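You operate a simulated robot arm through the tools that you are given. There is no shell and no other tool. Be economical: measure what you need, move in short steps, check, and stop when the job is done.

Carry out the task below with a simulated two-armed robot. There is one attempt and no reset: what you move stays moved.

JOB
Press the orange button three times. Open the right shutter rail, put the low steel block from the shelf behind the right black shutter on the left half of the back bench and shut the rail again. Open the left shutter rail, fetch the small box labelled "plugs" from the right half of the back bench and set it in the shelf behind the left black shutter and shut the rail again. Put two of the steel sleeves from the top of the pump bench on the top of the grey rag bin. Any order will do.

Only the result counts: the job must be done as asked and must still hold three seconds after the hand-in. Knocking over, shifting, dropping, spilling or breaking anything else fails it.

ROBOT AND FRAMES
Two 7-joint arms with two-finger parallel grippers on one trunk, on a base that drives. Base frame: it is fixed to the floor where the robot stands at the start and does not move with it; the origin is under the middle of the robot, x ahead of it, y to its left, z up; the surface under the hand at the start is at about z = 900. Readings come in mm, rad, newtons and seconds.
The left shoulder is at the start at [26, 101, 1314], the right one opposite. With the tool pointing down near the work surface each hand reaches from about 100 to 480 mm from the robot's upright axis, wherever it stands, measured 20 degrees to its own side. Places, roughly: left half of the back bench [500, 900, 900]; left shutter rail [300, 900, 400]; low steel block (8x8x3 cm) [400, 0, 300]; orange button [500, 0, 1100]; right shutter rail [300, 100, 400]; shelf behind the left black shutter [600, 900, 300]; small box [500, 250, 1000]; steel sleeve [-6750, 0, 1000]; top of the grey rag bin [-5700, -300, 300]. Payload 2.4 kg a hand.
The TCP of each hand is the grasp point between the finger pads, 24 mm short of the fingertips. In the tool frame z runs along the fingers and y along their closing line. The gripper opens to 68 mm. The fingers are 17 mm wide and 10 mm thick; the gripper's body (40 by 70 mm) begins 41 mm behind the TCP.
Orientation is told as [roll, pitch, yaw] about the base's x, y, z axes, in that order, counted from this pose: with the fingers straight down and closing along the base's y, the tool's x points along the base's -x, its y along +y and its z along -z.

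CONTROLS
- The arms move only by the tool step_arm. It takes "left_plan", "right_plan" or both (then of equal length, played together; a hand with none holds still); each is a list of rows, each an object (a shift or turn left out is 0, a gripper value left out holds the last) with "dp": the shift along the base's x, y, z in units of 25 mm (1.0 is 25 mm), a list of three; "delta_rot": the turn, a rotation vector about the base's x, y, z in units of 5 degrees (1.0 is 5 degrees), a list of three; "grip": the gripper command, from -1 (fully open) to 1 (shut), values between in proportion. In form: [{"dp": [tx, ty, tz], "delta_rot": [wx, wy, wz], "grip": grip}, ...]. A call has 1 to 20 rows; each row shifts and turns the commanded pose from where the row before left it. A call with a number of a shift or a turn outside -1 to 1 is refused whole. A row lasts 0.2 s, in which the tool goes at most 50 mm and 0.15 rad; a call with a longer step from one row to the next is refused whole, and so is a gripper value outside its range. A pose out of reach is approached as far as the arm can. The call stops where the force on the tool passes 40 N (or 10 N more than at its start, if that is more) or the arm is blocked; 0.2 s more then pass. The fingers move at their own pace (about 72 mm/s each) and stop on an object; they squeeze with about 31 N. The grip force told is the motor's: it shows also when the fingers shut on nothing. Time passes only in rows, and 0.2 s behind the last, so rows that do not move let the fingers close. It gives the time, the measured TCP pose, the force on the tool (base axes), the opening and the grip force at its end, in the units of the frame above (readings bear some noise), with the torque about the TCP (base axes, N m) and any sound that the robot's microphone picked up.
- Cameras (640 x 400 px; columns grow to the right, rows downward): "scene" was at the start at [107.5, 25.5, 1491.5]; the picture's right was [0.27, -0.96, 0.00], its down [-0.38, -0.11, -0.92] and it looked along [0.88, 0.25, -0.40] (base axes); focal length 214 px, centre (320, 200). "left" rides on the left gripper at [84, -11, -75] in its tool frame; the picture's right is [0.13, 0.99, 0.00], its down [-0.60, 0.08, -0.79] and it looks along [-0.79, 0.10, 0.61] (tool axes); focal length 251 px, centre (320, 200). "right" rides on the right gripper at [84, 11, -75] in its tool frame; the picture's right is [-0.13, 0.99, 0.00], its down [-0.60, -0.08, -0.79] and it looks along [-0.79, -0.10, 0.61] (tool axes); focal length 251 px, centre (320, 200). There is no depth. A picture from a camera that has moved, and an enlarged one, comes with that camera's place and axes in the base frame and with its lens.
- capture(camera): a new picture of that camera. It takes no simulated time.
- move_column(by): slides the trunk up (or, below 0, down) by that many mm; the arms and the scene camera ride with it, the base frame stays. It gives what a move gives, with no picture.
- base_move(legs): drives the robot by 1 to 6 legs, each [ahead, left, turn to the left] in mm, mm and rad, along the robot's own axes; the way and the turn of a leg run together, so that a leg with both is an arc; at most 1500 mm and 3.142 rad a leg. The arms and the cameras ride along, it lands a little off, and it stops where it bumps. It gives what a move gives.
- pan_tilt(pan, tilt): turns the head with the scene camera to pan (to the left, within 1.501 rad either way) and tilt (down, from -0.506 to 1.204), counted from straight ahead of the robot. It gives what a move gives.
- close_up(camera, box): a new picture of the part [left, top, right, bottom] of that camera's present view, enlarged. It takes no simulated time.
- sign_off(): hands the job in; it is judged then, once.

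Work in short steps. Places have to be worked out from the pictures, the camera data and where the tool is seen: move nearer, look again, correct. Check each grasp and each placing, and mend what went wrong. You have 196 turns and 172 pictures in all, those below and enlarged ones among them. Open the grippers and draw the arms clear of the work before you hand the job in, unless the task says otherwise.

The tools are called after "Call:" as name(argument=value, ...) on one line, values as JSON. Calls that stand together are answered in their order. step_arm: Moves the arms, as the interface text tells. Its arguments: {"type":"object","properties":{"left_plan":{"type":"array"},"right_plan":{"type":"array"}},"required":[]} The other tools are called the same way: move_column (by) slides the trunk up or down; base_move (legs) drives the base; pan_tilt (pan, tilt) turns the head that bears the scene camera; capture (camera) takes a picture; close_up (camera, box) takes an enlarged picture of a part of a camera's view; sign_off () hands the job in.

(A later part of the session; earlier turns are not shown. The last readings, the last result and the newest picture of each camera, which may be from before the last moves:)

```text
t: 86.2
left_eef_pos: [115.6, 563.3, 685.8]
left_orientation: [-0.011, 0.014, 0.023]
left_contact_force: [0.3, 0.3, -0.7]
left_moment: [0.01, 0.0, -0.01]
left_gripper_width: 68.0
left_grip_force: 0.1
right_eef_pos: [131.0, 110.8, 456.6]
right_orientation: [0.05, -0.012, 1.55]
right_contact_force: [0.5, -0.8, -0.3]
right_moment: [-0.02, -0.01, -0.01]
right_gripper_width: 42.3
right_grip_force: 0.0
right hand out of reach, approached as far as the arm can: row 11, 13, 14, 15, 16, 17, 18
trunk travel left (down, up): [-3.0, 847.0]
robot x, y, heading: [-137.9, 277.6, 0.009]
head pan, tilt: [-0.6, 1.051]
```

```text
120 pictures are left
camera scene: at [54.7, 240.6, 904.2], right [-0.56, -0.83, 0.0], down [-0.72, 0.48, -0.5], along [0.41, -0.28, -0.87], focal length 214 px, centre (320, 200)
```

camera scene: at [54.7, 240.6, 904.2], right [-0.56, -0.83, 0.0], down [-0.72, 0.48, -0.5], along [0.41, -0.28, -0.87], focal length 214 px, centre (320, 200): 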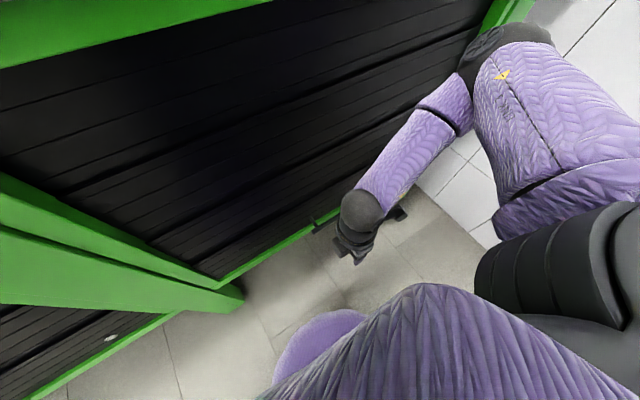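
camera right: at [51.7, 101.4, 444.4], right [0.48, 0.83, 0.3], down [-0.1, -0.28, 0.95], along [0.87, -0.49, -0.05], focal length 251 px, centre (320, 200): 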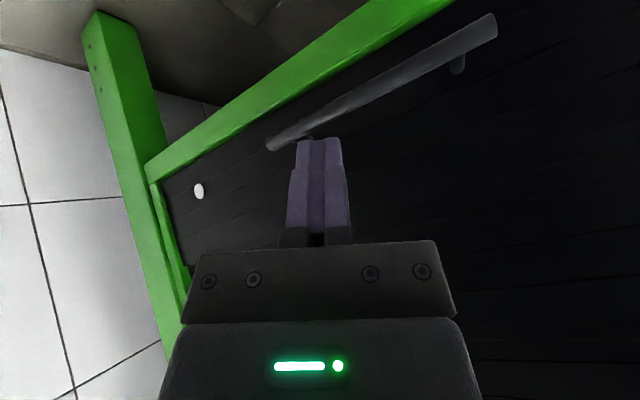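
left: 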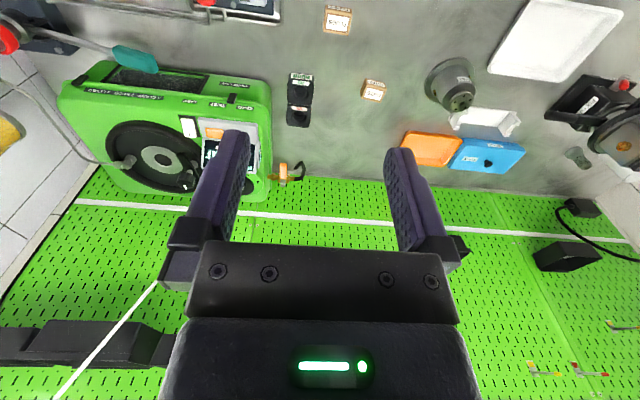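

With +90° the elbow swings forward toward the bench; not good. I turn the hand the other way (yaw −90°) tool-down.

Call:
step_arm(right_plan=[{"dp": [0.1, -0.3, 0.1], "delta_rot": [0, 0, -1]}, {"dp": [0.1, -0.3, 0.1], "delta_rot": [0, 0, -1]}, {"dp": [0.1, -0.3, 0.1], "delta_rot": [0, 0, -1]}, {"dp": [0.1, -0.3, 0.1], "delta_rot": [0, 0, -1]}, {"dp": [0.1, -0.3, 0.1], "delta_rot": [0, 0, -1]}, {"dp": [0.1, -0.3, 0], "delta_rot": [0, 0, -1]}, {"dp": [0.1, -0.2, 0], "delta_rot": [0, 0, -1]}, {"delta_rot": [0, 0, -1]}, {"delta_rot": [0, 0, -1]}, {"delta_rot": [0, 0, -1]}, {"delta_rot": [0, 0, -1]}, {"delta_rot": [0, 0, -1]}, {"delta_rot": [0, 0, -1]}, {"delta_rot": [0, 0, -1]}, {"delta_rot": [0, 0, -1]}, {"delta_rot": [0, 0, -1]}, {"delta_rot": [0, 0, -1]}, {"delta_rot": [0, 0, -1]}, {}])

Call:
step_arm(right_plan=[{"delta_rot": [0, 0, -1]}, {"delta_rot": [0, 0, -1]}, {"delta_rot": [0, 0, -1]}, {"delta_rot": [0, 0, -1]}, {"delta_rot": [0, 0, -1]}, {"delta_rot": [0, 0, -1]}, {"delta_rot": [0, 0, -1]}, {"delta_rot": [0, 0, -1]}, {"delta_rot": [0, 0, -1]}, {"delta_rot": [0, 0, -1]}, {"delta_rot": [0, 0, -1]}, {"delta_rot": [0, 0, -1]}, {"delta_rot": [0, 0, -1]}, {"delta_rot": [0, 0, -1]}, {"delta_rot": [0, 0, -1]}, {"delta_rot": [0, 0, -1]}, {"delta_rot": [0, 0, -1]}, {"delta_rot": [0, 0, -1]}, {}])

Call:
capture(camera="scene")

```text
t: 90.2
left_eef_pos: [115.8, 564.0, 686.2]
left_orientation: [-0.01, 0.013, 0.025]
left_contact_force: [0.2, -0.5, -0.5]
left_moment: [0.01, 0.0, 0.04]
left_gripper_width: 68.0
left_grip_force: 0.1
right_eef_pos: [149.0, 61.7, 467.4]
right_orientation: [0.05, -0.014, -0.019]
right_contact_force: [0.0, 0.5, 0.3]
right_moment: [-0.03, -0.02, -0.02]
right_gripper_width: 42.4
right_grip_force: 0.0
trunk travel left (down, up): [-3.0, 847.0]
robot x, y, heading: [-141.4, 275.5, 0.005]
head pan, tilt: [-0.6, 1.051]
```

```text
t: 94.2
left_eef_pos: [115.0, 564.0, 686.0]
left_orientation: [-0.011, 0.014, 0.025]
left_contact_force: [-0.2, -0.1, -0.9]
left_moment: [0.0, 0.04, -0.01]
left_gripper_width: 67.6
left_grip_force: 0.0
right_eef_pos: [149.0, 60.1, 467.4]
right_orientation: [0.049, -0.014, -1.593]
right_contact_force: [0.3, 0.8, -1.0]
right_moment: [0.02, -0.01, -0.01]
right_gripper_width: 41.9
right_grip_force: 0.1
trunk travel left (down, up): [-3.0, 847.0]
robot x, y, heading: [-138.3, 273.5, 0.011]
head pan, tilt: [-0.6, 1.051]
```

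```text
119 pictures are left
camera scene: at [54.7, 240.6, 904.2], right [-0.56, -0.83, 0.0], down [-0.72, 0.48, -0.5], along [0.41, -0.28, -0.87], focal length 214 px, centre (320, 200)
```

scene: 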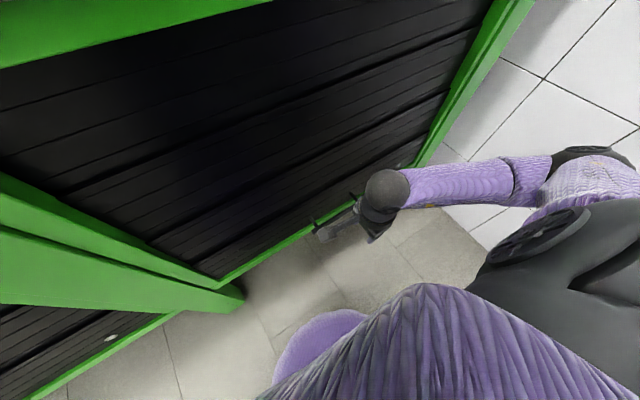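

Excellent: tool-down with yaw −90° works with the elbow high and out right. I move over the bar, keeping tips above it.

Call:
step_arm(right_plan=[{"dp": [0.9, 0, -0.3]}, {"dp": [0.9, 0, -0.3]}, {"dp": [0.9, 0, -0.4]}, {"dp": [0.9, 0, -0.4]}, {"dp": [0.25, 0, -0.2]}, {}])

Call:
capture(camera="right")

Call:
capture(camera="scene")

```text
t: 95.6
left_eef_pos: [116.2, 561.6, 686.1]
left_orientation: [-0.01, 0.015, 0.023]
left_contact_force: [-0.4, -0.7, 0.3]
left_moment: [0.0, 0.03, -0.03]
left_gripper_width: 68.0
left_grip_force: 0.2
right_eef_pos: [246.3, 60.4, 426.4]
right_orientation: [0.05, -0.012, -1.591]
right_contact_force: [-1.1, -0.2, 0.9]
right_moment: [-0.04, 0.01, 0.01]
right_gripper_width: 41.6
right_grip_force: 0.0
trunk travel left (down, up): [-3.0, 847.0]
robot x, y, heading: [-135.1, 276.1, 0.01]
head pan, tilt: [-0.6, 1.051]
```

```text
118 pictures are left
camera right: at [256.4, 144.5, 500.2], right [0.99, -0.15, 0.05], down [-0.13, -0.59, 0.8], along [-0.09, -0.79, -0.6], focal length 251 px, centre (320, 200)
```

right: 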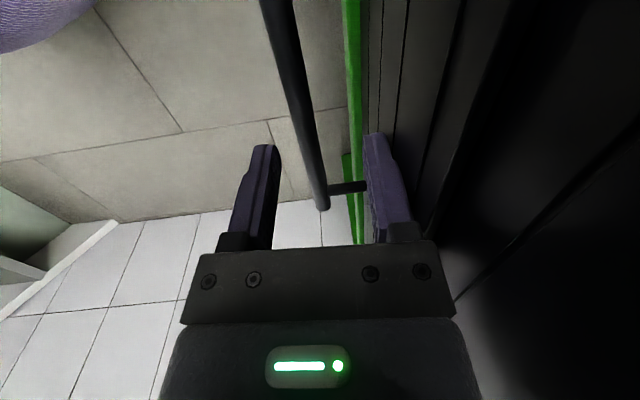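

```text
117 pictures are left
camera scene: at [54.7, 240.6, 904.2], right [-0.56, -0.83, 0.0], down [-0.72, 0.48, -0.5], along [0.41, -0.28, -0.87], focal length 214 px, centre (320, 200)
```

scene: 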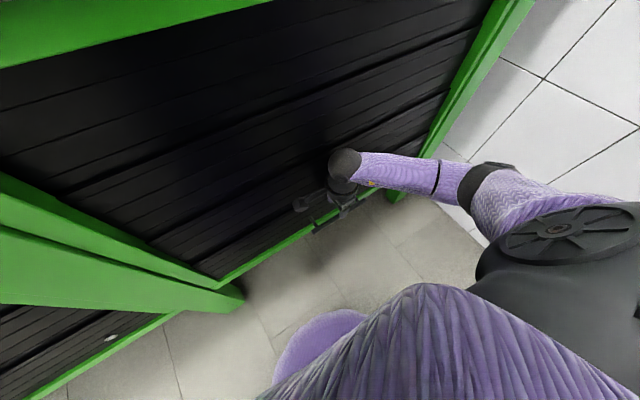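

By the hand camera the bar is at x≈239. I shift 6 mm back and descend so the bar lies between the pads.

Call:
step_arm(right_plan=[{"dp": [-0.24, 0, -0.4]}, {"dp": [0, 0, -0.6]}, {"dp": [0, 0, -0.6]}, {"dp": [0, 0, -0.6]}, {"dp": [0, 0, -0.3]}, {}])

Call:
capture(camera="right")

```text
t: 97.0
left_eef_pos: [116.3, 562.4, 686.3]
left_orientation: [-0.01, 0.014, 0.025]
left_contact_force: [0.0, 0.1, -0.2]
left_moment: [-0.01, 0.03, 0.01]
left_gripper_width: 67.8
left_grip_force: 0.0
right_eef_pos: [240.3, 59.4, 365.2]
right_orientation: [0.049, -0.013, -1.591]
right_contact_force: [0.0, -0.6, -0.4]
right_moment: [0.02, 0.03, -0.04]
right_gripper_width: 42.1
right_grip_force: 0.1
trunk travel left (down, up): [-3.0, 847.0]
robot x, y, heading: [-141.4, 277.5, 0.005]
head pan, tilt: [-0.6, 1.051]
```

```text
116 pictures are left
camera right: at [250.7, 144.2, 438.3], right [0.99, -0.15, 0.05], down [-0.13, -0.59, 0.8], along [-0.09, -0.79, -0.6], focal length 251 px, centre (320, 200)
```

right: 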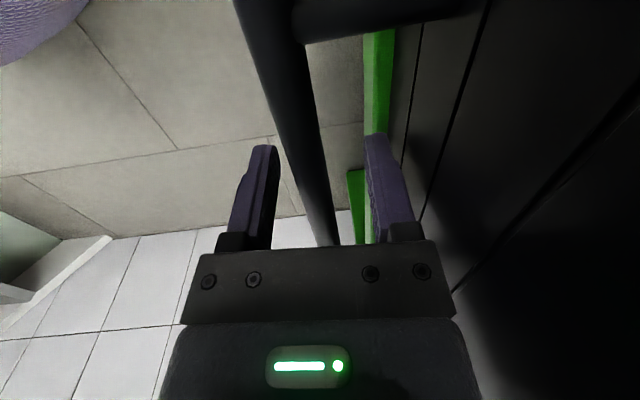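

The bar passes between the fingers. Closing.

Call:
step_arm(right_plan=[{"grip": 1}, {}, {}, {}])

Call:
capture(camera="right")

```text
t: 98.0
left_eef_pos: [116.2, 563.3, 687.6]
left_orientation: [-0.011, 0.012, 0.023]
left_contact_force: [0.3, 0.1, -0.2]
left_moment: [0.01, -0.02, -0.01]
left_gripper_width: 68.0
left_grip_force: 0.1
right_eef_pos: [237.7, 60.5, 364.8]
right_orientation: [0.048, -0.013, -1.589]
right_contact_force: [-29.8, 2.9, 2.2]
right_moment: [-0.03, -0.05, 0.56]
right_gripper_width: 13.4
right_grip_force: 33.1
trunk travel left (down, up): [-3.0, 847.0]
robot x, y, heading: [-139.5, 277.2, 0.02]
head pan, tilt: [-0.6, 1.051]
```

```text
115 pictures are left
camera right: at [248.8, 144.3, 438.1], right [0.99, -0.15, 0.05], down [-0.13, -0.59, 0.8], along [-0.09, -0.79, -0.6], focal length 251 px, centre (320, 200)
```

right: 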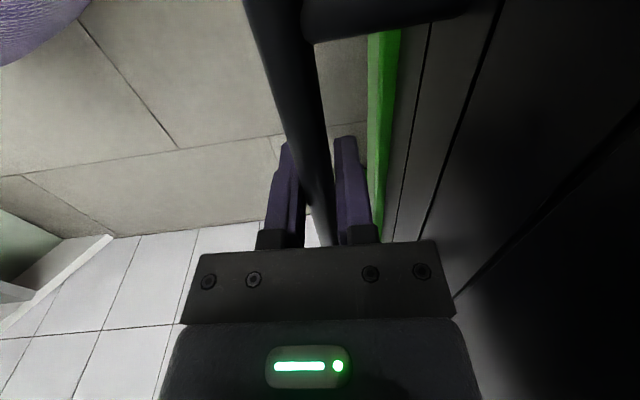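

Bar is gripped (13 mm). I relieve the sideways load by 4 mm and start a small lift.

Call:
step_arm(right_plan=[{"dp": [-0.15, 0, 0]}, {}, {"dp": [0, 0, 0.3]}, {"dp": [0, 0, 0.4]}, {"dp": [0, 0, 0.4]}, {}])

```text
t: 99.4
left_eef_pos: [117.2, 563.5, 685.9]
left_orientation: [-0.009, 0.015, 0.024]
left_contact_force: [0.3, -0.4, -1.1]
left_moment: [-0.02, -0.05, 0.0]
left_gripper_width: 68.2
left_grip_force: 0.0
right_eef_pos: [237.2, 60.0, 393.5]
right_orientation: [0.056, -0.014, -1.591]
right_contact_force: [34.7, -5.3, -1.9]
right_moment: [-0.44, 0.21, 0.58]
right_gripper_width: 13.6
right_grip_force: 33.7
trunk travel left (down, up): [-3.0, 847.0]
robot x, y, heading: [-139.3, 272.5, 0.016]
head pan, tilt: [-0.6, 1.051]
```

The shutter lifts lightly. I correct x by 2 mm and lift on to z≈560.

Call:
step_arm(right_plan=[{"dp": [0.09, 0, 0]}, {"dp": [0, 0, 0.6]}, {"dp": [0, 0, 0.7]}, {"dp": [0, 0, 0.7]}, {"dp": [0, 0, 0.7]}, {"dp": [0, 0, 0.7]}, {"dp": [0, 0, 0.7]}, {"dp": [0, 0, 0.7]}, {"dp": [0, 0, 0.7]}, {"dp": [0, 0, 0.7]}, {}])

Call:
pan_tilt(pan=-0.5, tilt=0.8)

Call:
capture(camera="scene")

```text
t: 101.8
left_eef_pos: [117.9, 563.6, 685.0]
left_orientation: [-0.01, 0.015, 0.026]
left_contact_force: [-0.3, -0.4, -0.1]
left_moment: [0.0, 0.0, 0.04]
left_gripper_width: 68.0
left_grip_force: 0.1
right_eef_pos: [236.9, 60.0, 547.4]
right_orientation: [0.053, -0.014, -1.593]
right_contact_force: [21.7, -16.2, -1.5]
right_moment: [-0.09, 0.16, 0.54]
right_gripper_width: 13.6
right_grip_force: 33.9
trunk travel left (down, up): [-3.0, 847.0]
robot x, y, heading: [-140.2, 275.9, 0.007]
head pan, tilt: [-0.6, 1.051]
```

```text
t: 102.6
left_eef_pos: [116.0, 563.2, 686.4]
left_orientation: [-0.009, 0.015, 0.025]
left_contact_force: [-0.1, -1.0, 0.2]
left_moment: [0.02, 0.04, 0.03]
left_gripper_width: 67.9
left_grip_force: 0.0
right_eef_pos: [238.2, 59.7, 547.2]
right_orientation: [0.049, -0.013, -1.591]
right_contact_force: [22.9, -17.5, 4.1]
right_moment: [0.12, 0.18, 0.55]
right_gripper_width: 13.8
right_grip_force: 34.0
trunk travel left (down, up): [-3.0, 847.0]
robot x, y, heading: [-137.0, 274.8, 0.008]
head pan, tilt: [-0.499, 0.799]
```

```text
114 pictures are left
camera scene: at [71.9, 238.8, 922.5], right [-0.47, -0.88, 0.0], down [-0.63, 0.34, -0.7], along [0.61, -0.33, -0.72], focal length 214 px, centre (320, 200)
```

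scene: 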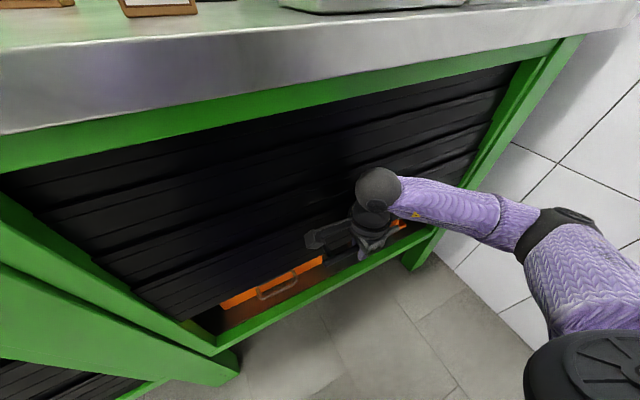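

The shutter is opening, showing something orange behind. I lift a little and tilt the hand about the bar (toward me) so the wrist clears the bench edge.

Call:
step_arm(right_plan=[{"dp": [0.05, 0.1, 0.5]}, {"dp": [0, 0, 0.3], "delta_rot": [0, -1, 0]}, {"dp": [0, 0, 0.3], "delta_rot": [0, -1, 0]}, {"dp": [0, 0, 0.3], "delta_rot": [0, -1, 0]}, {"dp": [0, 0, 0.3], "delta_rot": [0, -1, 0]}, {}])

```text
t: 104.0
left_eef_pos: [115.7, 563.7, 685.2]
left_orientation: [-0.01, 0.016, 0.024]
left_contact_force: [0.8, -0.2, 0.3]
left_moment: [0.01, 0.0, -0.01]
left_gripper_width: 68.1
left_grip_force: 0.1
right_eef_pos: [239.5, 63.6, 588.9]
right_orientation: [0.399, -0.003, -1.594]
right_contact_force: [18.4, -11.8, -4.2]
right_moment: [0.2, -0.01, 0.69]
right_gripper_width: 13.7
right_grip_force: 33.5
trunk travel left (down, up): [-3.0, 847.0]
robot x, y, heading: [-139.9, 274.2, 0.011]
head pan, tilt: [-0.499, 0.799]
```

Works smoothly. I continue tilting and lifting.

Call:
step_arm(right_plan=[{"dp": [0, 0.05, 0.4], "delta_rot": [0, -1, 0]}, {"dp": [0, 0.05, 0.4], "delta_rot": [0, -1, 0]}, {"dp": [0, 0.05, 0.4], "delta_rot": [0, -1, 0]}, {"dp": [0, 0.05, 0.4], "delta_rot": [0, -1, 0]}, {"dp": [0, 0, 0.6], "delta_rot": [0, -1, 0]}, {"dp": [0, 0, 0.6], "delta_rot": [0, -1, 0]}, {}])

Call:
capture(camera="scene")

```text
t: 104.6
left_eef_pos: [116.3, 563.6, 687.3]
left_orientation: [-0.01, 0.012, 0.02]
left_contact_force: [0.4, 0.2, 0.5]
left_moment: [0.0, -0.03, 0.02]
left_gripper_width: 67.8
left_grip_force: 0.0
right_eef_pos: [239.1, 61.9, 603.1]
right_orientation: [0.528, -0.002, -1.59]
right_contact_force: [-15.5, 0.0, 0.0]
right_moment: [-0.51, 0.07, 0.44]
right_gripper_width: 13.9
right_grip_force: 33.1
right hand out of reach, approached as far as the arm can: row 2, 3
trunk travel left (down, up): [-3.0, 847.0]
robot x, y, heading: [-138.9, 277.7, 0.006]
head pan, tilt: [-0.499, 0.799]
stopped in row 3 (right hand): the force on the tool passed its limit at 58 N (the readings are from after the stop); the commanded pose is now the measured one
```

```text
113 pictures are left
camera scene: at [68.7, 239.1, 923.1], right [-0.47, -0.88, 0.0], down [-0.63, 0.34, -0.7], along [0.62, -0.33, -0.72], focal length 214 px, centre (320, 200)
```

scene: 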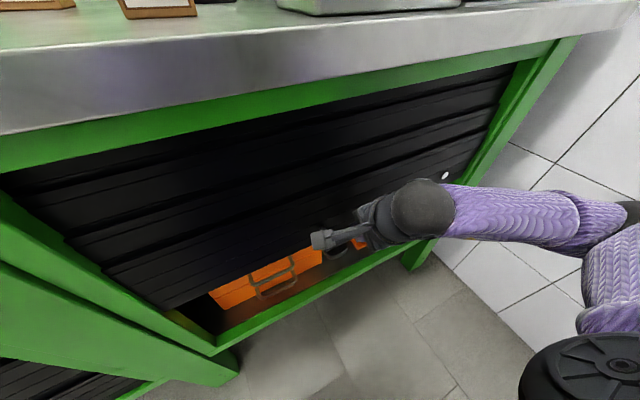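

At reach limit now; the wrist ball is clear of the bench edge. I continue the lift with the trunk column.

Call:
move_column(by=60)

Call:
move_column(by=60)

Call:
capture(camera="scene")

```text
t: 105.6
left_eef_pos: [114.5, 562.0, 746.9]
left_orientation: [-0.011, 0.013, 0.021]
left_contact_force: [1.2, 0.5, -1.0]
left_moment: [0.0, 0.01, 0.03]
left_gripper_width: 68.0
left_grip_force: 0.0
right_eef_pos: [239.9, 64.9, 663.6]
right_orientation: [0.534, -0.001, -1.589]
right_contact_force: [-28.4, -1.8, 3.9]
right_moment: [0.09, 0.04, 0.65]
right_gripper_width: 13.6
right_grip_force: 33.8
trunk travel left (down, up): [-63.0, 787.0]
robot x, y, heading: [-140.2, 275.9, 0.01]
head pan, tilt: [-0.499, 0.799]
```

```text
t: 106.6
left_eef_pos: [113.5, 562.7, 806.7]
left_orientation: [-0.011, 0.013, 0.02]
left_contact_force: [-0.4, 0.0, 0.0]
left_moment: [0.01, -0.01, 0.02]
left_gripper_width: 68.0
left_grip_force: 0.1
right_eef_pos: [238.5, 63.6, 723.5]
right_orientation: [0.535, -0.001, -1.589]
right_contact_force: [-29.0, -3.0, 3.5]
right_moment: [-0.15, -0.05, 0.55]
right_gripper_width: 13.9
right_grip_force: 34.1
trunk travel left (down, up): [-123.0, 727.0]
robot x, y, heading: [-135.9, 275.1, 0.009]
head pan, tilt: [-0.499, 0.799]
```

```text
112 pictures are left
camera scene: at [24.5, 238.7, 1048.7], right [-0.47, -0.88, 0.0], down [-0.63, 0.34, -0.7], along [0.62, -0.33, -0.72], focal length 214 px, centre (320, 200)
```

scene: 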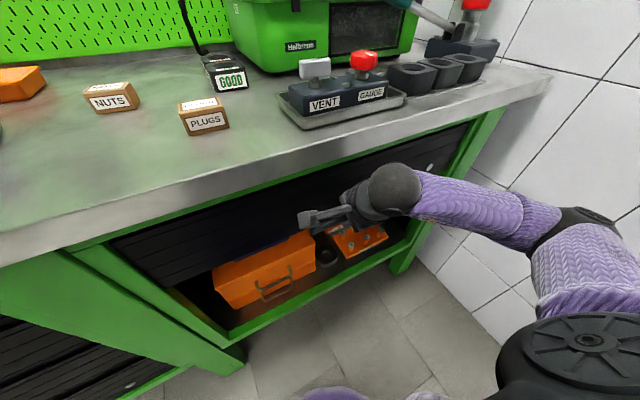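

The shutter is open to z≈723 and shows an orange tool box, and an orange tray at right. I lift 40 mm more, then zoom.

Call:
move_column(by=40)

Call:
close_up(camera="scene", box=[180, 180, 460, 355])

```text
t: 107.3
left_eef_pos: [115.3, 562.8, 845.2]
left_orientation: [-0.011, 0.012, 0.022]
left_contact_force: [-0.8, 0.3, 0.1]
left_moment: [-0.02, 0.0, -0.01]
left_gripper_width: 68.1
left_grip_force: 0.1
right_eef_pos: [238.7, 63.2, 757.0]
right_orientation: [0.519, -0.001, -1.589]
right_contact_force: [1.2, -5.0, -7.2]
right_moment: [0.34, 0.16, 0.86]
right_gripper_width: 13.7
right_grip_force: 33.7
trunk travel left (down, up): [-161.0, 688.0]
robot x, y, heading: [-137.4, 277.3, 0.008]
head pan, tilt: [-0.499, 0.799]
stopped: the force on the tool passed its limit at 50 N (the readings are from after the stop); the commanded pose is now the measured one
```

```text
2.29 times, centred on (320, 268) of scene
camera zoom: at [15.7, 238.2, 1087.8], right [-0.47, -0.88, 0.0], down [-0.63, 0.34, -0.7], along [0.61, -0.33, -0.72], focal length 490 px, centre (320, 46)
```

zoom: 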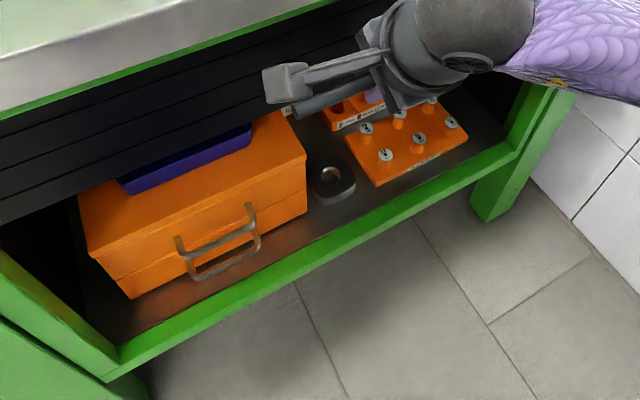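

Fully open (stop reached at z≈757). The low block, with a hole in it, stands between the orange box and the tray, about (367, 22, 300). I release the bar and see whether the shutter stays up.

Call:
step_arm(right_plan=[{"dp": [0, 0, -0.1]}, {"grip": -0.3}, {}, {}, {}])

Call:
capture(camera="scene")

Call:
capture(camera="right")

```text
t: 108.5
left_eef_pos: [114.5, 563.4, 845.2]
left_orientation: [-0.011, 0.011, 0.019]
left_contact_force: [-0.2, -0.2, 0.2]
left_moment: [0.01, 0.01, 0.01]
left_gripper_width: 68.0
left_grip_force: 0.1
right_eef_pos: [240.1, 65.1, 755.4]
right_orientation: [0.523, -0.004, -1.589]
right_contact_force: [-0.6, 0.0, -0.6]
right_moment: [-0.03, 0.02, 0.0]
right_gripper_width: 44.2
right_grip_force: 0.1
trunk travel left (down, up): [-161.0, 688.0]
robot x, y, heading: [-140.4, 272.7, 0.007]
head pan, tilt: [-0.499, 0.799]
```

```text
110 pictures are left
camera scene: at [15.3, 238.9, 1087.6], right [-0.47, -0.88, 0.0], down [-0.63, 0.34, -0.7], along [0.61, -0.33, -0.72], focal length 214 px, centre (320, 200)
```

scene: 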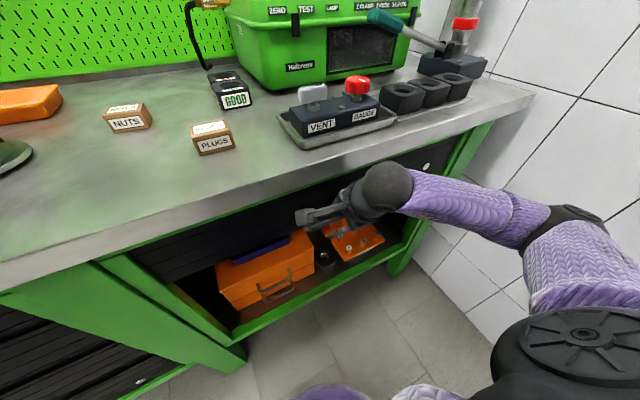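

```text
109 pictures are left
camera right: at [214.7, 148.6, 825.5], right [0.86, -0.15, 0.5], down [-0.48, -0.59, 0.65], along [0.2, -0.79, -0.58], focal length 251 px, centre (320, 200)
```

right: 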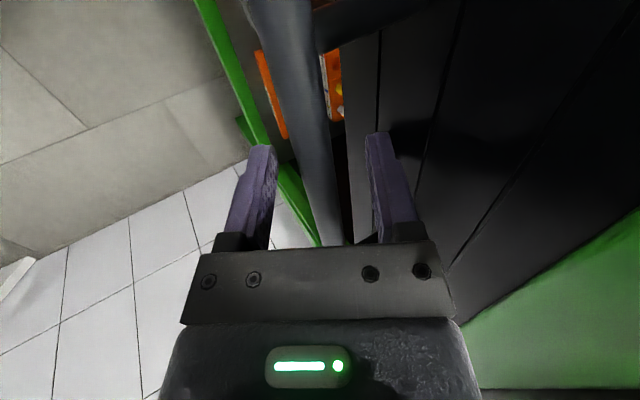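

It stays up by itself. I slide the hand out along its own axis, drop it lower and back, and lower the trunk for a good look at the block.

Call:
step_arm(right_plan=[{"dp": [-0.45, 0, 0.78]}, {"dp": [-0.45, 0, 0.78]}, {"dp": [-0.9, 0, 0]}, {"dp": [-0.9, 0, -0.5]}, {"dp": [-0.5, 0, -0.9]}, {"dp": [0, 0, -0.9]}, {"dp": [0, 0, -0.9]}, {"dp": [0, 0, -0.9]}, {}])

Call:
pan_tilt(pan=-0.65, tilt=0.85)

Call:
capture(camera="scene")

```text
t: 110.5
left_eef_pos: [114.4, 564.6, 846.0]
left_orientation: [-0.009, 0.011, 0.022]
left_contact_force: [0.2, 0.6, 0.1]
left_moment: [0.01, -0.01, 0.03]
left_gripper_width: 67.9
left_grip_force: 0.2
right_eef_pos: [197.8, 55.9, 689.3]
right_orientation: [0.524, -0.002, -1.589]
right_contact_force: [-2.7, -0.9, 2.8]
right_moment: [0.03, -0.05, -0.01]
right_gripper_width: 42.8
right_grip_force: 0.1
right hand out of reach, approached as far as the arm can: row 3, 4, 5
trunk travel left (down, up): [-161.0, 688.0]
robot x, y, heading: [-138.0, 280.0, 0.006]
head pan, tilt: [-0.499, 0.799]
```

```text
t: 111.2
left_eef_pos: [116.0, 562.5, 845.6]
left_orientation: [-0.01, 0.012, 0.022]
left_contact_force: [1.0, 0.1, 0.1]
left_moment: [-0.04, 0.01, 0.01]
left_gripper_width: 67.9
left_grip_force: 0.1
right_eef_pos: [197.9, 55.5, 689.2]
right_orientation: [0.523, -0.001, -1.589]
right_contact_force: [-1.4, -0.6, 0.4]
right_moment: [0.03, 0.02, 0.01]
right_gripper_width: 43.5
right_grip_force: 0.0
trunk travel left (down, up): [-161.0, 688.0]
robot x, y, heading: [-140.0, 276.5, 0.012]
head pan, tilt: [-0.649, 0.85]
```

```text
108 pictures are left
camera scene: at [6.8, 230.2, 1083.6], right [-0.6, -0.8, 0.0], down [-0.6, 0.45, -0.66], along [0.53, -0.39, -0.75], focal length 214 px, centre (320, 200)
```

scene: 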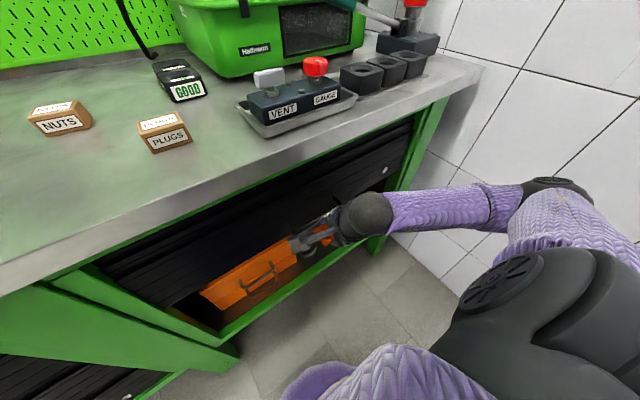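

Now I lower the trunk again and look.

Call:
move_column(by=-155)

Call:
step_arm(right_plan=[{"dp": [0, -0.6, -0.5]}, {"dp": [0, -0.6, -0.5]}, {"dp": [0, -0.6, -0.5]}, {"dp": [0, -0.6, -0.5]}, {}])

Call:
capture(camera="scene")

Call:
capture(camera="right")

```text
t: 113.0
left_eef_pos: [115.6, 562.9, 690.5]
left_orientation: [-0.011, 0.01, 0.021]
left_contact_force: [0.8, 0.1, -0.2]
left_moment: [0.0, 0.0, 0.0]
left_gripper_width: 68.0
left_grip_force: 0.0
right_eef_pos: [198.2, 55.3, 527.0]
right_orientation: [0.495, -0.005, -1.59]
right_contact_force: [0.5, 0.2, -0.9]
right_moment: [0.0, -0.03, 0.0]
right_gripper_width: 43.8
right_grip_force: 0.0
trunk travel left (down, up): [-6.0, 843.0]
robot x, y, heading: [-141.5, 273.7, 0.008]
head pan, tilt: [-0.649, 0.85]
```

```text
t: 114.2
left_eef_pos: [114.4, 563.2, 690.7]
left_orientation: [-0.011, 0.011, 0.021]
left_contact_force: [-0.5, 0.0, 0.2]
left_moment: [0.0, 0.0, -0.01]
left_gripper_width: 68.2
left_grip_force: 0.1
right_eef_pos: [199.0, -5.5, 477.0]
right_orientation: [0.494, -0.002, -1.59]
right_contact_force: [-1.8, 1.6, 2.7]
right_moment: [-0.01, -0.07, 0.07]
right_gripper_width: 43.4
right_grip_force: 0.0
trunk travel left (down, up): [-6.0, 843.0]
robot x, y, heading: [-142.6, 277.6, 0.011]
head pan, tilt: [-0.649, 0.85]
```

```text
107 pictures are left
camera scene: at [59.9, 230.7, 922.4], right [-0.6, -0.8, 0.0], down [-0.6, 0.45, -0.66], along [0.53, -0.39, -0.75], focal length 214 px, centre (320, 200)
```

scene: 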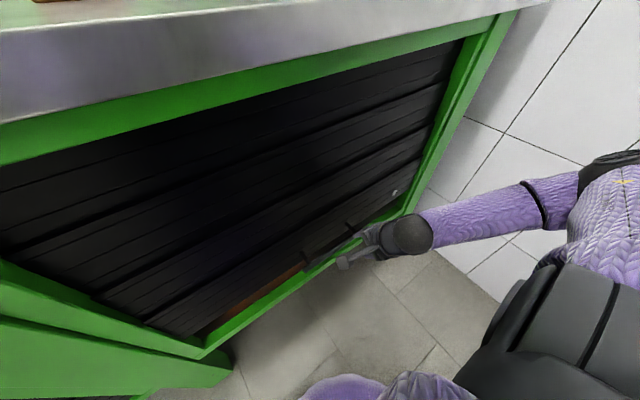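

```text
106 pictures are left
camera right: at [176.5, 79.2, 547.4], right [0.87, -0.15, 0.47], down [-0.46, -0.59, 0.66], along [0.18, -0.79, -0.58], focal length 251 px, centre (320, 200)
```

right: 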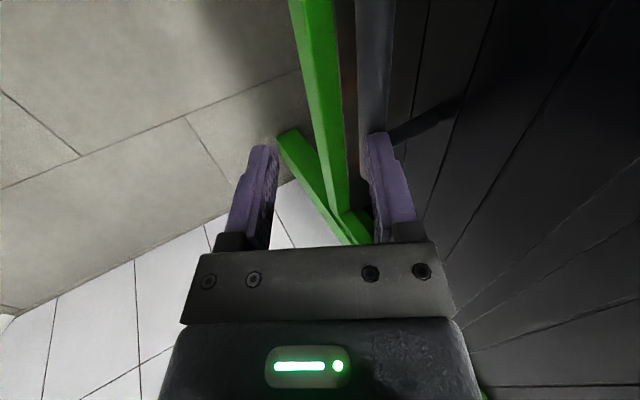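

The shutter came down again: the finger was still hooked behind the bar and dragged it. The bar is now at about z≈463. I raise the hand clear, then regrip it at its middle.

Call:
step_arm(right_plan=[{"dp": [-0.4, 0, 0.9]}, {"dp": [0, 0.3, 0.9]}, {"dp": [0, 0.8, 0.4]}, {"dp": [0, 0.8, 0]}, {"dp": [0, 0.6, 0]}, {}])

Call:
capture(camera="right")

Call:
capture(camera="scene")

```text
t: 115.6
left_eef_pos: [114.5, 563.1, 690.6]
left_orientation: [-0.009, 0.01, 0.021]
left_contact_force: [-0.5, -0.7, -0.6]
left_moment: [-0.01, 0.02, 0.0]
left_gripper_width: 68.4
left_grip_force: 0.1
right_eef_pos: [197.4, 53.9, 526.2]
right_orientation: [0.494, -0.002, -1.589]
right_contact_force: [0.0, 0.3, 1.3]
right_moment: [-0.01, 0.02, -0.03]
right_gripper_width: 44.2
right_grip_force: 0.1
right hand out of reach, approached as far as the arm can: row 4, 5
trunk travel left (down, up): [-6.0, 843.0]
robot x, y, heading: [-137.4, 276.5, 0.006]
head pan, tilt: [-0.649, 0.85]
```

```text
105 pictures are left
camera right: at [174.4, 138.0, 595.8], right [0.87, -0.14, 0.47], down [-0.46, -0.59, 0.66], along [0.18, -0.79, -0.58], focal length 251 px, centre (320, 200)
```

right: 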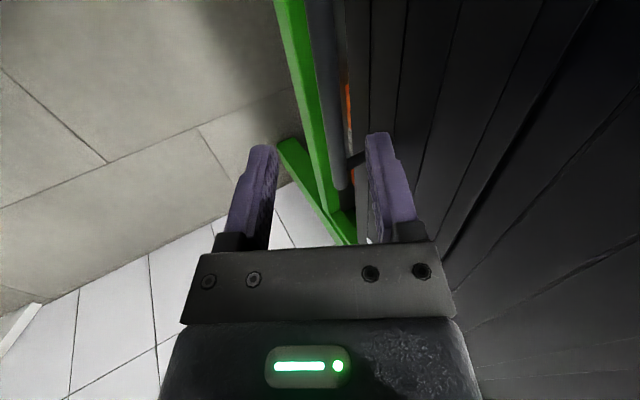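

```text
104 pictures are left
camera scene: at [60.1, 230.6, 922.4], right [-0.6, -0.8, 0.0], down [-0.6, 0.45, -0.66], along [0.53, -0.39, -0.75], focal length 214 px, centre (320, 200)
```

scene: 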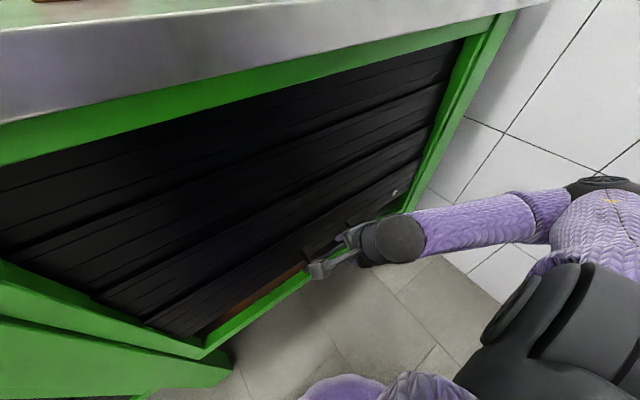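

Bar at (239, ·, 463) confirmed; I advance onto it and close.

Call:
step_arm(right_plan=[{"dp": [0.5, 0, -0.7]}, {"dp": [0.5, 0, -0.75]}, {"dp": [0.5, 0, -0.7]}, {}])

Call:
step_arm(right_plan=[{"grip": 1}, {}, {}, {}])

Call:
capture(camera="right")

```text
t: 116.6
left_eef_pos: [114.2, 563.5, 689.6]
left_orientation: [-0.01, 0.01, 0.02]
left_contact_force: [0.9, -0.3, 0.7]
left_moment: [0.0, 0.0, -0.02]
left_gripper_width: 67.9
left_grip_force: 0.1
right_eef_pos: [235.3, 52.6, 473.2]
right_orientation: [0.494, -0.001, -1.589]
right_contact_force: [1.2, -0.2, -0.4]
right_moment: [0.01, 0.02, 0.02]
right_gripper_width: 44.3
right_grip_force: 0.0
trunk travel left (down, up): [-6.0, 843.0]
robot x, y, heading: [-140.2, 274.9, 0.006]
head pan, tilt: [-0.649, 0.85]
```

```text
t: 117.6
left_eef_pos: [114.3, 562.8, 690.2]
left_orientation: [-0.01, 0.007, 0.02]
left_contact_force: [-0.8, 0.0, -0.2]
left_moment: [-0.01, -0.01, 0.03]
left_gripper_width: 68.0
left_grip_force: 0.0
right_eef_pos: [232.0, 52.3, 472.3]
right_orientation: [0.491, -0.002, -1.59]
right_contact_force: [-28.7, 1.3, -4.5]
right_moment: [-0.19, 0.41, 0.57]
right_gripper_width: 13.6
right_grip_force: 33.8
trunk travel left (down, up): [-6.0, 843.0]
robot x, y, heading: [-139.4, 270.5, 0.011]
head pan, tilt: [-0.649, 0.85]
```

```text
103 pictures are left
camera right: at [210.9, 136.6, 542.4], right [0.87, -0.15, 0.47], down [-0.45, -0.59, 0.66], along [0.18, -0.79, -0.58], focal length 251 px, centre (320, 200)
```

right: 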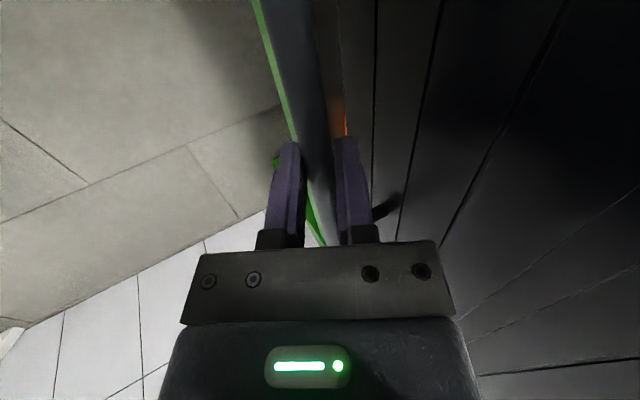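

Gripped again. I relieve x slightly and lift with the trunk column.

Call:
step_arm(right_plan=[{"dp": [-0.1, 0, 0.1]}, {}])

Call:
move_column(by=130)

Call:
move_column(by=145)

Call:
capture(camera="scene")

```text
t: 118.2
left_eef_pos: [114.7, 561.9, 689.4]
left_orientation: [-0.01, 0.01, 0.02]
left_contact_force: [0.2, 0.6, -0.2]
left_moment: [-0.04, 0.0, -0.01]
left_gripper_width: 68.3
left_grip_force: 0.0
right_eef_pos: [234.4, 52.1, 474.9]
right_orientation: [0.498, -0.002, -1.59]
right_contact_force: [-10.9, -2.5, -1.1]
right_moment: [0.36, 0.16, 0.77]
right_gripper_width: 13.6
right_grip_force: 33.5
trunk travel left (down, up): [-6.0, 843.0]
robot x, y, heading: [-140.0, 277.1, 0.009]
head pan, tilt: [-0.649, 0.85]
```

```text
t: 119.8
left_eef_pos: [113.9, 562.8, 821.1]
left_orientation: [-0.01, 0.01, 0.021]
left_contact_force: [-0.6, -0.3, 0.0]
left_moment: [-0.01, 0.02, 0.01]
left_gripper_width: 67.8
left_grip_force: 0.1
right_eef_pos: [232.7, 51.9, 603.8]
right_orientation: [0.497, -0.004, -1.591]
right_contact_force: [7.3, -20.4, 4.2]
right_moment: [-0.69, -0.14, 0.24]
right_gripper_width: 13.6
right_grip_force: 33.6
trunk travel left (down, up): [-136.0, 713.0]
robot x, y, heading: [-138.1, 277.8, 0.005]
head pan, tilt: [-0.649, 0.85]
```

```text
t: 121.5
left_eef_pos: [115.9, 561.3, 965.6]
left_orientation: [-0.008, 0.011, 0.022]
left_contact_force: [0.9, 0.4, 0.9]
left_moment: [0.02, 0.0, -0.03]
left_gripper_width: 68.3
left_grip_force: 0.1
right_eef_pos: [232.5, 52.3, 748.1]
right_orientation: [0.495, 0.001, -1.591]
right_contact_force: [8.4, -19.9, 3.8]
right_moment: [-0.6, -0.19, 0.35]
right_gripper_width: 13.4
right_grip_force: 33.3
trunk travel left (down, up): [-281.0, 568.0]
robot x, y, heading: [-138.5, 277.1, 0.01]
head pan, tilt: [-0.649, 0.85]
```

```text
102 pictures are left
camera scene: at [-23.3, 228.1, 1205.8], right [-0.6, -0.8, 0.0], down [-0.6, 0.45, -0.66], along [0.53, -0.39, -0.75], focal length 214 px, centre (320, 200)
```

scene: 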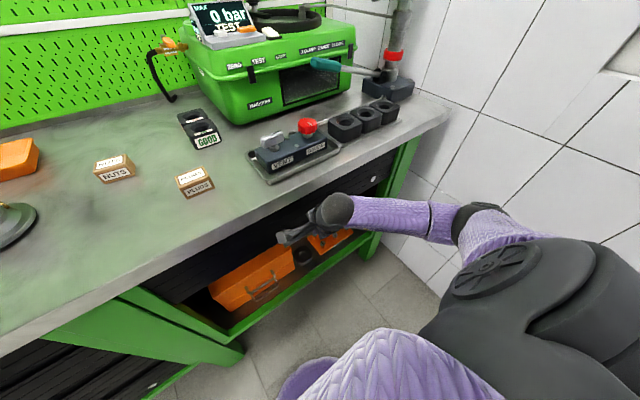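

Open at z≈748. I release and slide the hand out along its axis in small steps, verifying it really moves.

Call:
step_arm(right_plan=[{"grip": -0.5}, {}, {}, {"dp": [-0.4, 0, 0.7]}, {"dp": [-0.4, 0, 0.7]}, {"dp": [-0.4, 0, 0.7]}, {}])

Call:
capture(camera="right")

```text
t: 123.1
left_eef_pos: [114.8, 562.7, 966.3]
left_orientation: [-0.011, 0.009, 0.023]
left_contact_force: [0.6, -0.2, -0.7]
left_moment: [-0.02, -0.01, 0.0]
left_gripper_width: 67.9
left_grip_force: 0.0
right_eef_pos: [202.8, 54.4, 799.6]
right_orientation: [0.495, -0.004, -1.589]
right_contact_force: [-0.7, -0.2, -0.8]
right_moment: [0.0, -0.01, -0.02]
right_gripper_width: 51.0
right_grip_force: 0.0
trunk travel left (down, up): [-281.0, 568.0]
robot x, y, heading: [-140.4, 274.4, 0.012]
head pan, tilt: [-0.649, 0.85]
```

```text
101 pictures are left
camera right: at [179.9, 139.6, 870.8], right [0.87, -0.15, 0.47], down [-0.46, -0.59, 0.66], along [0.18, -0.79, -0.58], focal length 251 px, centre (320, 200)
```

right: 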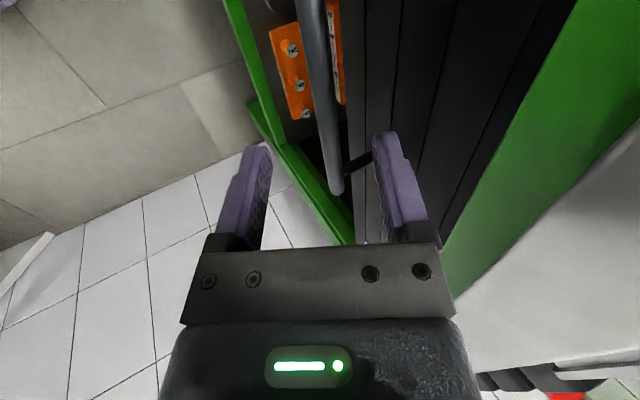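

The hand is out above the bar. I back the base off 130 mm so nothing hooks, then lower the trunk and look inside.

Call:
base_move(legs=[[-130, 0, 0]])

Call:
move_column(by=-200)

Call:
pan_tilt(pan=-0.5, tilt=0.75)

Call:
capture(camera="scene")

```text
t: 124.4
left_eef_pos: [-18.7, 562.6, 964.6]
left_orientation: [-0.01, 0.011, 0.024]
left_contact_force: [0.1, -0.9, 0.4]
left_moment: [-0.02, 0.04, -0.02]
left_gripper_width: 68.0
left_grip_force: 0.1
right_eef_pos: [68.8, 54.3, 800.3]
right_orientation: [0.494, -0.002, -1.589]
right_contact_force: [-1.0, 0.3, 0.1]
right_moment: [0.02, 0.04, -0.05]
right_gripper_width: 51.2
right_grip_force: 0.0
trunk travel left (down, up): [-281.0, 568.0]
robot x, y, heading: [-271.2, 273.0, 0.009]
head pan, tilt: [-0.649, 0.85]
```

```text
t: 126.6
left_eef_pos: [-18.0, 562.6, 765.9]
left_orientation: [-0.009, 0.01, 0.022]
left_contact_force: [0.5, -0.1, -0.9]
left_moment: [-0.03, -0.04, -0.01]
left_gripper_width: 68.0
left_grip_force: 0.1
right_eef_pos: [69.2, 54.4, 601.3]
right_orientation: [0.496, -0.002, -1.588]
right_contact_force: [1.0, 0.3, -1.1]
right_moment: [-0.03, 0.02, -0.03]
right_gripper_width: 50.9
right_grip_force: 0.0
trunk travel left (down, up): [-81.0, 768.0]
robot x, y, heading: [-271.7, 274.1, 0.008]
head pan, tilt: [-0.649, 0.85]
```

```text
t: 127.3
left_eef_pos: [-18.2, 563.0, 764.6]
left_orientation: [-0.011, 0.01, 0.023]
left_contact_force: [0.2, -0.4, 0.7]
left_moment: [-0.03, -0.01, -0.01]
left_gripper_width: 68.0
left_grip_force: 0.0
right_eef_pos: [69.6, 55.2, 600.2]
right_orientation: [0.493, -0.001, -1.588]
right_contact_force: [0.0, -0.6, 0.3]
right_moment: [-0.04, 0.05, 0.02]
right_gripper_width: 51.2
right_grip_force: 0.0
trunk travel left (down, up): [-81.0, 768.0]
robot x, y, heading: [-272.7, 271.8, 0.011]
head pan, tilt: [-0.499, 0.75]
```

```text
100 pictures are left
camera scene: at [-90.3, 237.0, 1008.9], right [-0.47, -0.88, 0.0], down [-0.6, 0.32, -0.73], along [0.65, -0.34, -0.68], focal length 214 px, centre (320, 200)
```

scene: 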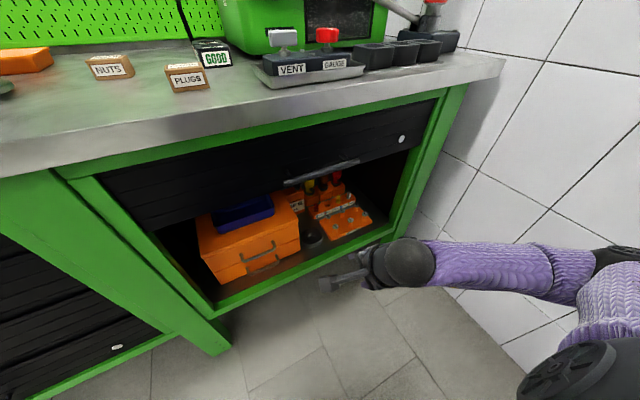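

Shutter stays up. I zoom on the block.

Call:
close_up(camera="scene", box=[260, 170, 400, 260])

```text
4.44 times, centred on (330, 215) of scene
camera zoom: at [-90.3, 237.0, 1008.9], right [-0.47, -0.88, 0.0], down [-0.6, 0.32, -0.73], along [0.65, -0.34, -0.68], focal length 953 px, centre (276, 133)
```

zoom: 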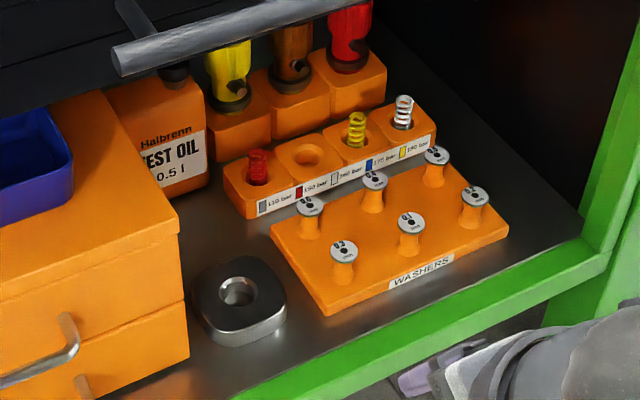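

The block has a ~33 mm hole, walls ~23 mm; I'll pinch its right wall (one finger in the hole, the other in the gap before the washers tray) with the hand unrolled. I roll the right hand back to yaw 0 and move the left hand out of the way.

Call:
step_arm(right_plan=[{"dp": [0, 0, 0], "delta_rot": [-0.47, 0, 0.88]}, {"dp": [0, 0, 0], "delta_rot": [-0.47, 0, 0.88]}, {"dp": [0, 0, 0], "delta_rot": [-0.47, 0, 0.88]}, {"dp": [0, 0, 0], "delta_rot": [-0.47, 0, 0.88]}, {"dp": [0, 0, 0], "delta_rot": [-0.47, 0, 0.88]}, {"dp": [0, 0, 0], "delta_rot": [-0.47, 0, 0.88]}, {"delta_rot": [-0.47, 0, 0.88]}, {"delta_rot": [-0.47, 0, 0.88]}, {"delta_rot": [-0.47, 0, 0.88]}, {"delta_rot": [-0.47, 0, 0.88]}, {"delta_rot": [-0.47, 0, 0.88]}, {"delta_rot": [-0.47, 0, 0.88]}, {"delta_rot": [-0.47, 0, 0.88]}, {"delta_rot": [-0.47, 0, 0.88]}, {"delta_rot": [-0.47, 0, 0.88]}, {"delta_rot": [-0.47, 0, 0.88]}, {"delta_rot": [-0.47, 0, 0.88]}, {"delta_rot": [-0.47, 0, 0.88]}, {}], left_plan=[{"dp": [-0.3, 0.3, 0]}, {"dp": [-0.3, 0.3, 0]}, {"dp": [-0.3, 0.3, 0]}, {}, {}, {}, {}, {}, {}, {}, {}, {}, {}, {}, {}, {}, {}, {}, {}])

Call:
capture(camera="right")

```text
t: 131.3
left_eef_pos: [-41.4, 585.5, 765.4]
left_orientation: [-0.011, 0.009, 0.023]
left_contact_force: [-0.2, -0.1, 0.4]
left_moment: [-0.02, -0.02, 0.0]
left_gripper_width: 67.8
left_grip_force: 0.0
right_eef_pos: [71.2, 54.4, 600.6]
right_orientation: [0.014, -0.499, -0.02]
right_contact_force: [0.1, -0.4, 0.6]
right_moment: [-0.01, -0.01, -0.01]
right_gripper_width: 51.1
right_grip_force: 0.1
trunk travel left (down, up): [-81.0, 768.0]
robot x, y, heading: [-274.2, 277.2, 0.011]
head pan, tilt: [-0.499, 0.75]
```

```text
98 pictures are left
camera right: at [-38.0, 67.2, 625.7], right [0.13, 0.99, 0.07], down [0.15, -0.09, 0.98], along [0.98, -0.11, -0.16], focal length 251 px, centre (320, 200)
```

right: 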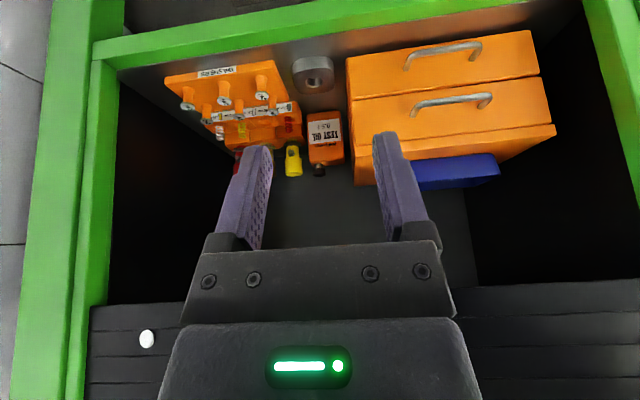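

Clear view. Triangulation puts the block's hole top at about (401, 24, 317), gaps of ~23–27 mm on either side. I lower the hand and trunk so the wrist passes under the raised bar, then drive in.

Call:
move_column(by=-78)

Call:
step_arm(right_plan=[{"dp": [0, 0, -0.8]}, {"dp": [0, 0, -0.8]}, {"dp": [0, 0, -0.8]}, {}])

Call:
base_move(legs=[[0, -130, 0], [150, 0, 0]])

Call:
capture(camera="right")

Call:
capture(camera="scene")

```text
t: 132.4
left_eef_pos: [-42.3, 583.4, 687.3]
left_orientation: [-0.011, 0.01, 0.023]
left_contact_force: [-0.9, 0.9, -0.1]
left_moment: [0.01, 0.0, -0.02]
left_gripper_width: 68.2
left_grip_force: 0.1
right_eef_pos: [70.3, 55.1, 523.6]
right_orientation: [0.013, -0.499, -0.019]
right_contact_force: [-0.2, -0.2, -0.3]
right_moment: [-0.03, -0.02, 0.02]
right_gripper_width: 51.1
right_grip_force: 0.0
trunk travel left (down, up): [-3.0, 846.0]
robot x, y, heading: [-274.0, 272.2, 0.011]
head pan, tilt: [-0.499, 0.75]
```

```text
t: 133.4
left_eef_pos: [-41.2, 585.6, 686.5]
left_orientation: [-0.011, 0.01, 0.024]
left_contact_force: [-0.7, -0.8, -0.4]
left_moment: [0.03, -0.02, 0.01]
left_gripper_width: 68.1
left_grip_force: 0.1
right_eef_pos: [69.7, 54.2, 461.1]
right_orientation: [0.015, -0.5, -0.021]
right_contact_force: [0.3, -0.1, 0.6]
right_moment: [0.01, -0.01, -0.03]
right_gripper_width: 50.9
right_grip_force: 0.2
trunk travel left (down, up): [-3.0, 846.0]
robot x, y, heading: [-273.0, 278.6, 0.01]
head pan, tilt: [-0.499, 0.75]
```

```text
t: 135.7
left_eef_pos: [111.8, 455.9, 687.3]
left_orientation: [-0.01, 0.01, 0.022]
left_contact_force: [0.6, 0.5, 1.0]
left_moment: [-0.03, 0.0, 0.03]
left_gripper_width: 68.2
left_grip_force: 0.1
right_eef_pos: [224.1, -74.4, 460.4]
right_orientation: [0.015, -0.499, -0.022]
right_contact_force: [-0.2, 0.6, 0.5]
right_moment: [0.01, 0.02, 0.01]
right_gripper_width: 50.9
right_grip_force: 0.0
trunk travel left (down, up): [-3.0, 846.0]
robot x, y, heading: [-116.0, 145.7, 0.01]
head pan, tilt: [-0.499, 0.75]
```

```text
97 pictures are left
camera right: at [114.8, -62.5, 486.2], right [0.13, 0.99, 0.07], down [0.15, -0.09, 0.98], along [0.98, -0.11, -0.16], focal length 251 px, centre (320, 200)
```

right: 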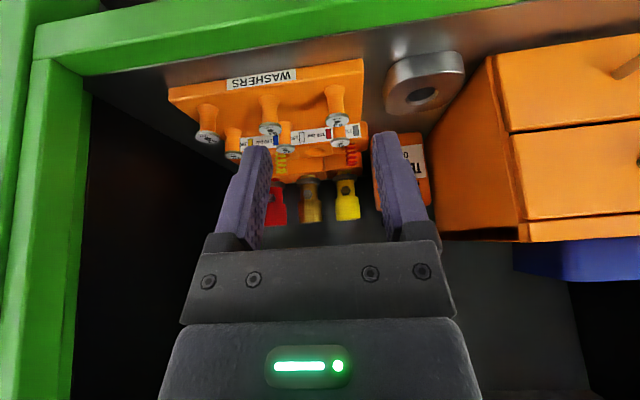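

```text
96 pictures are left
camera scene: at [91.1, 108.6, 927.2], right [-0.47, -0.88, 0.0], down [-0.6, 0.32, -0.73], along [0.65, -0.34, -0.68], focal length 214 px, centre (320, 200)
```

scene: 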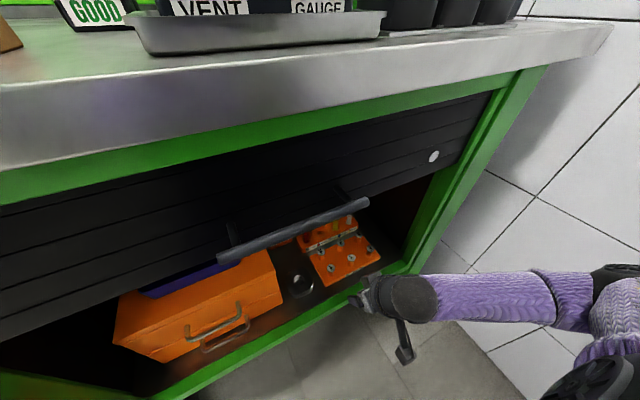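

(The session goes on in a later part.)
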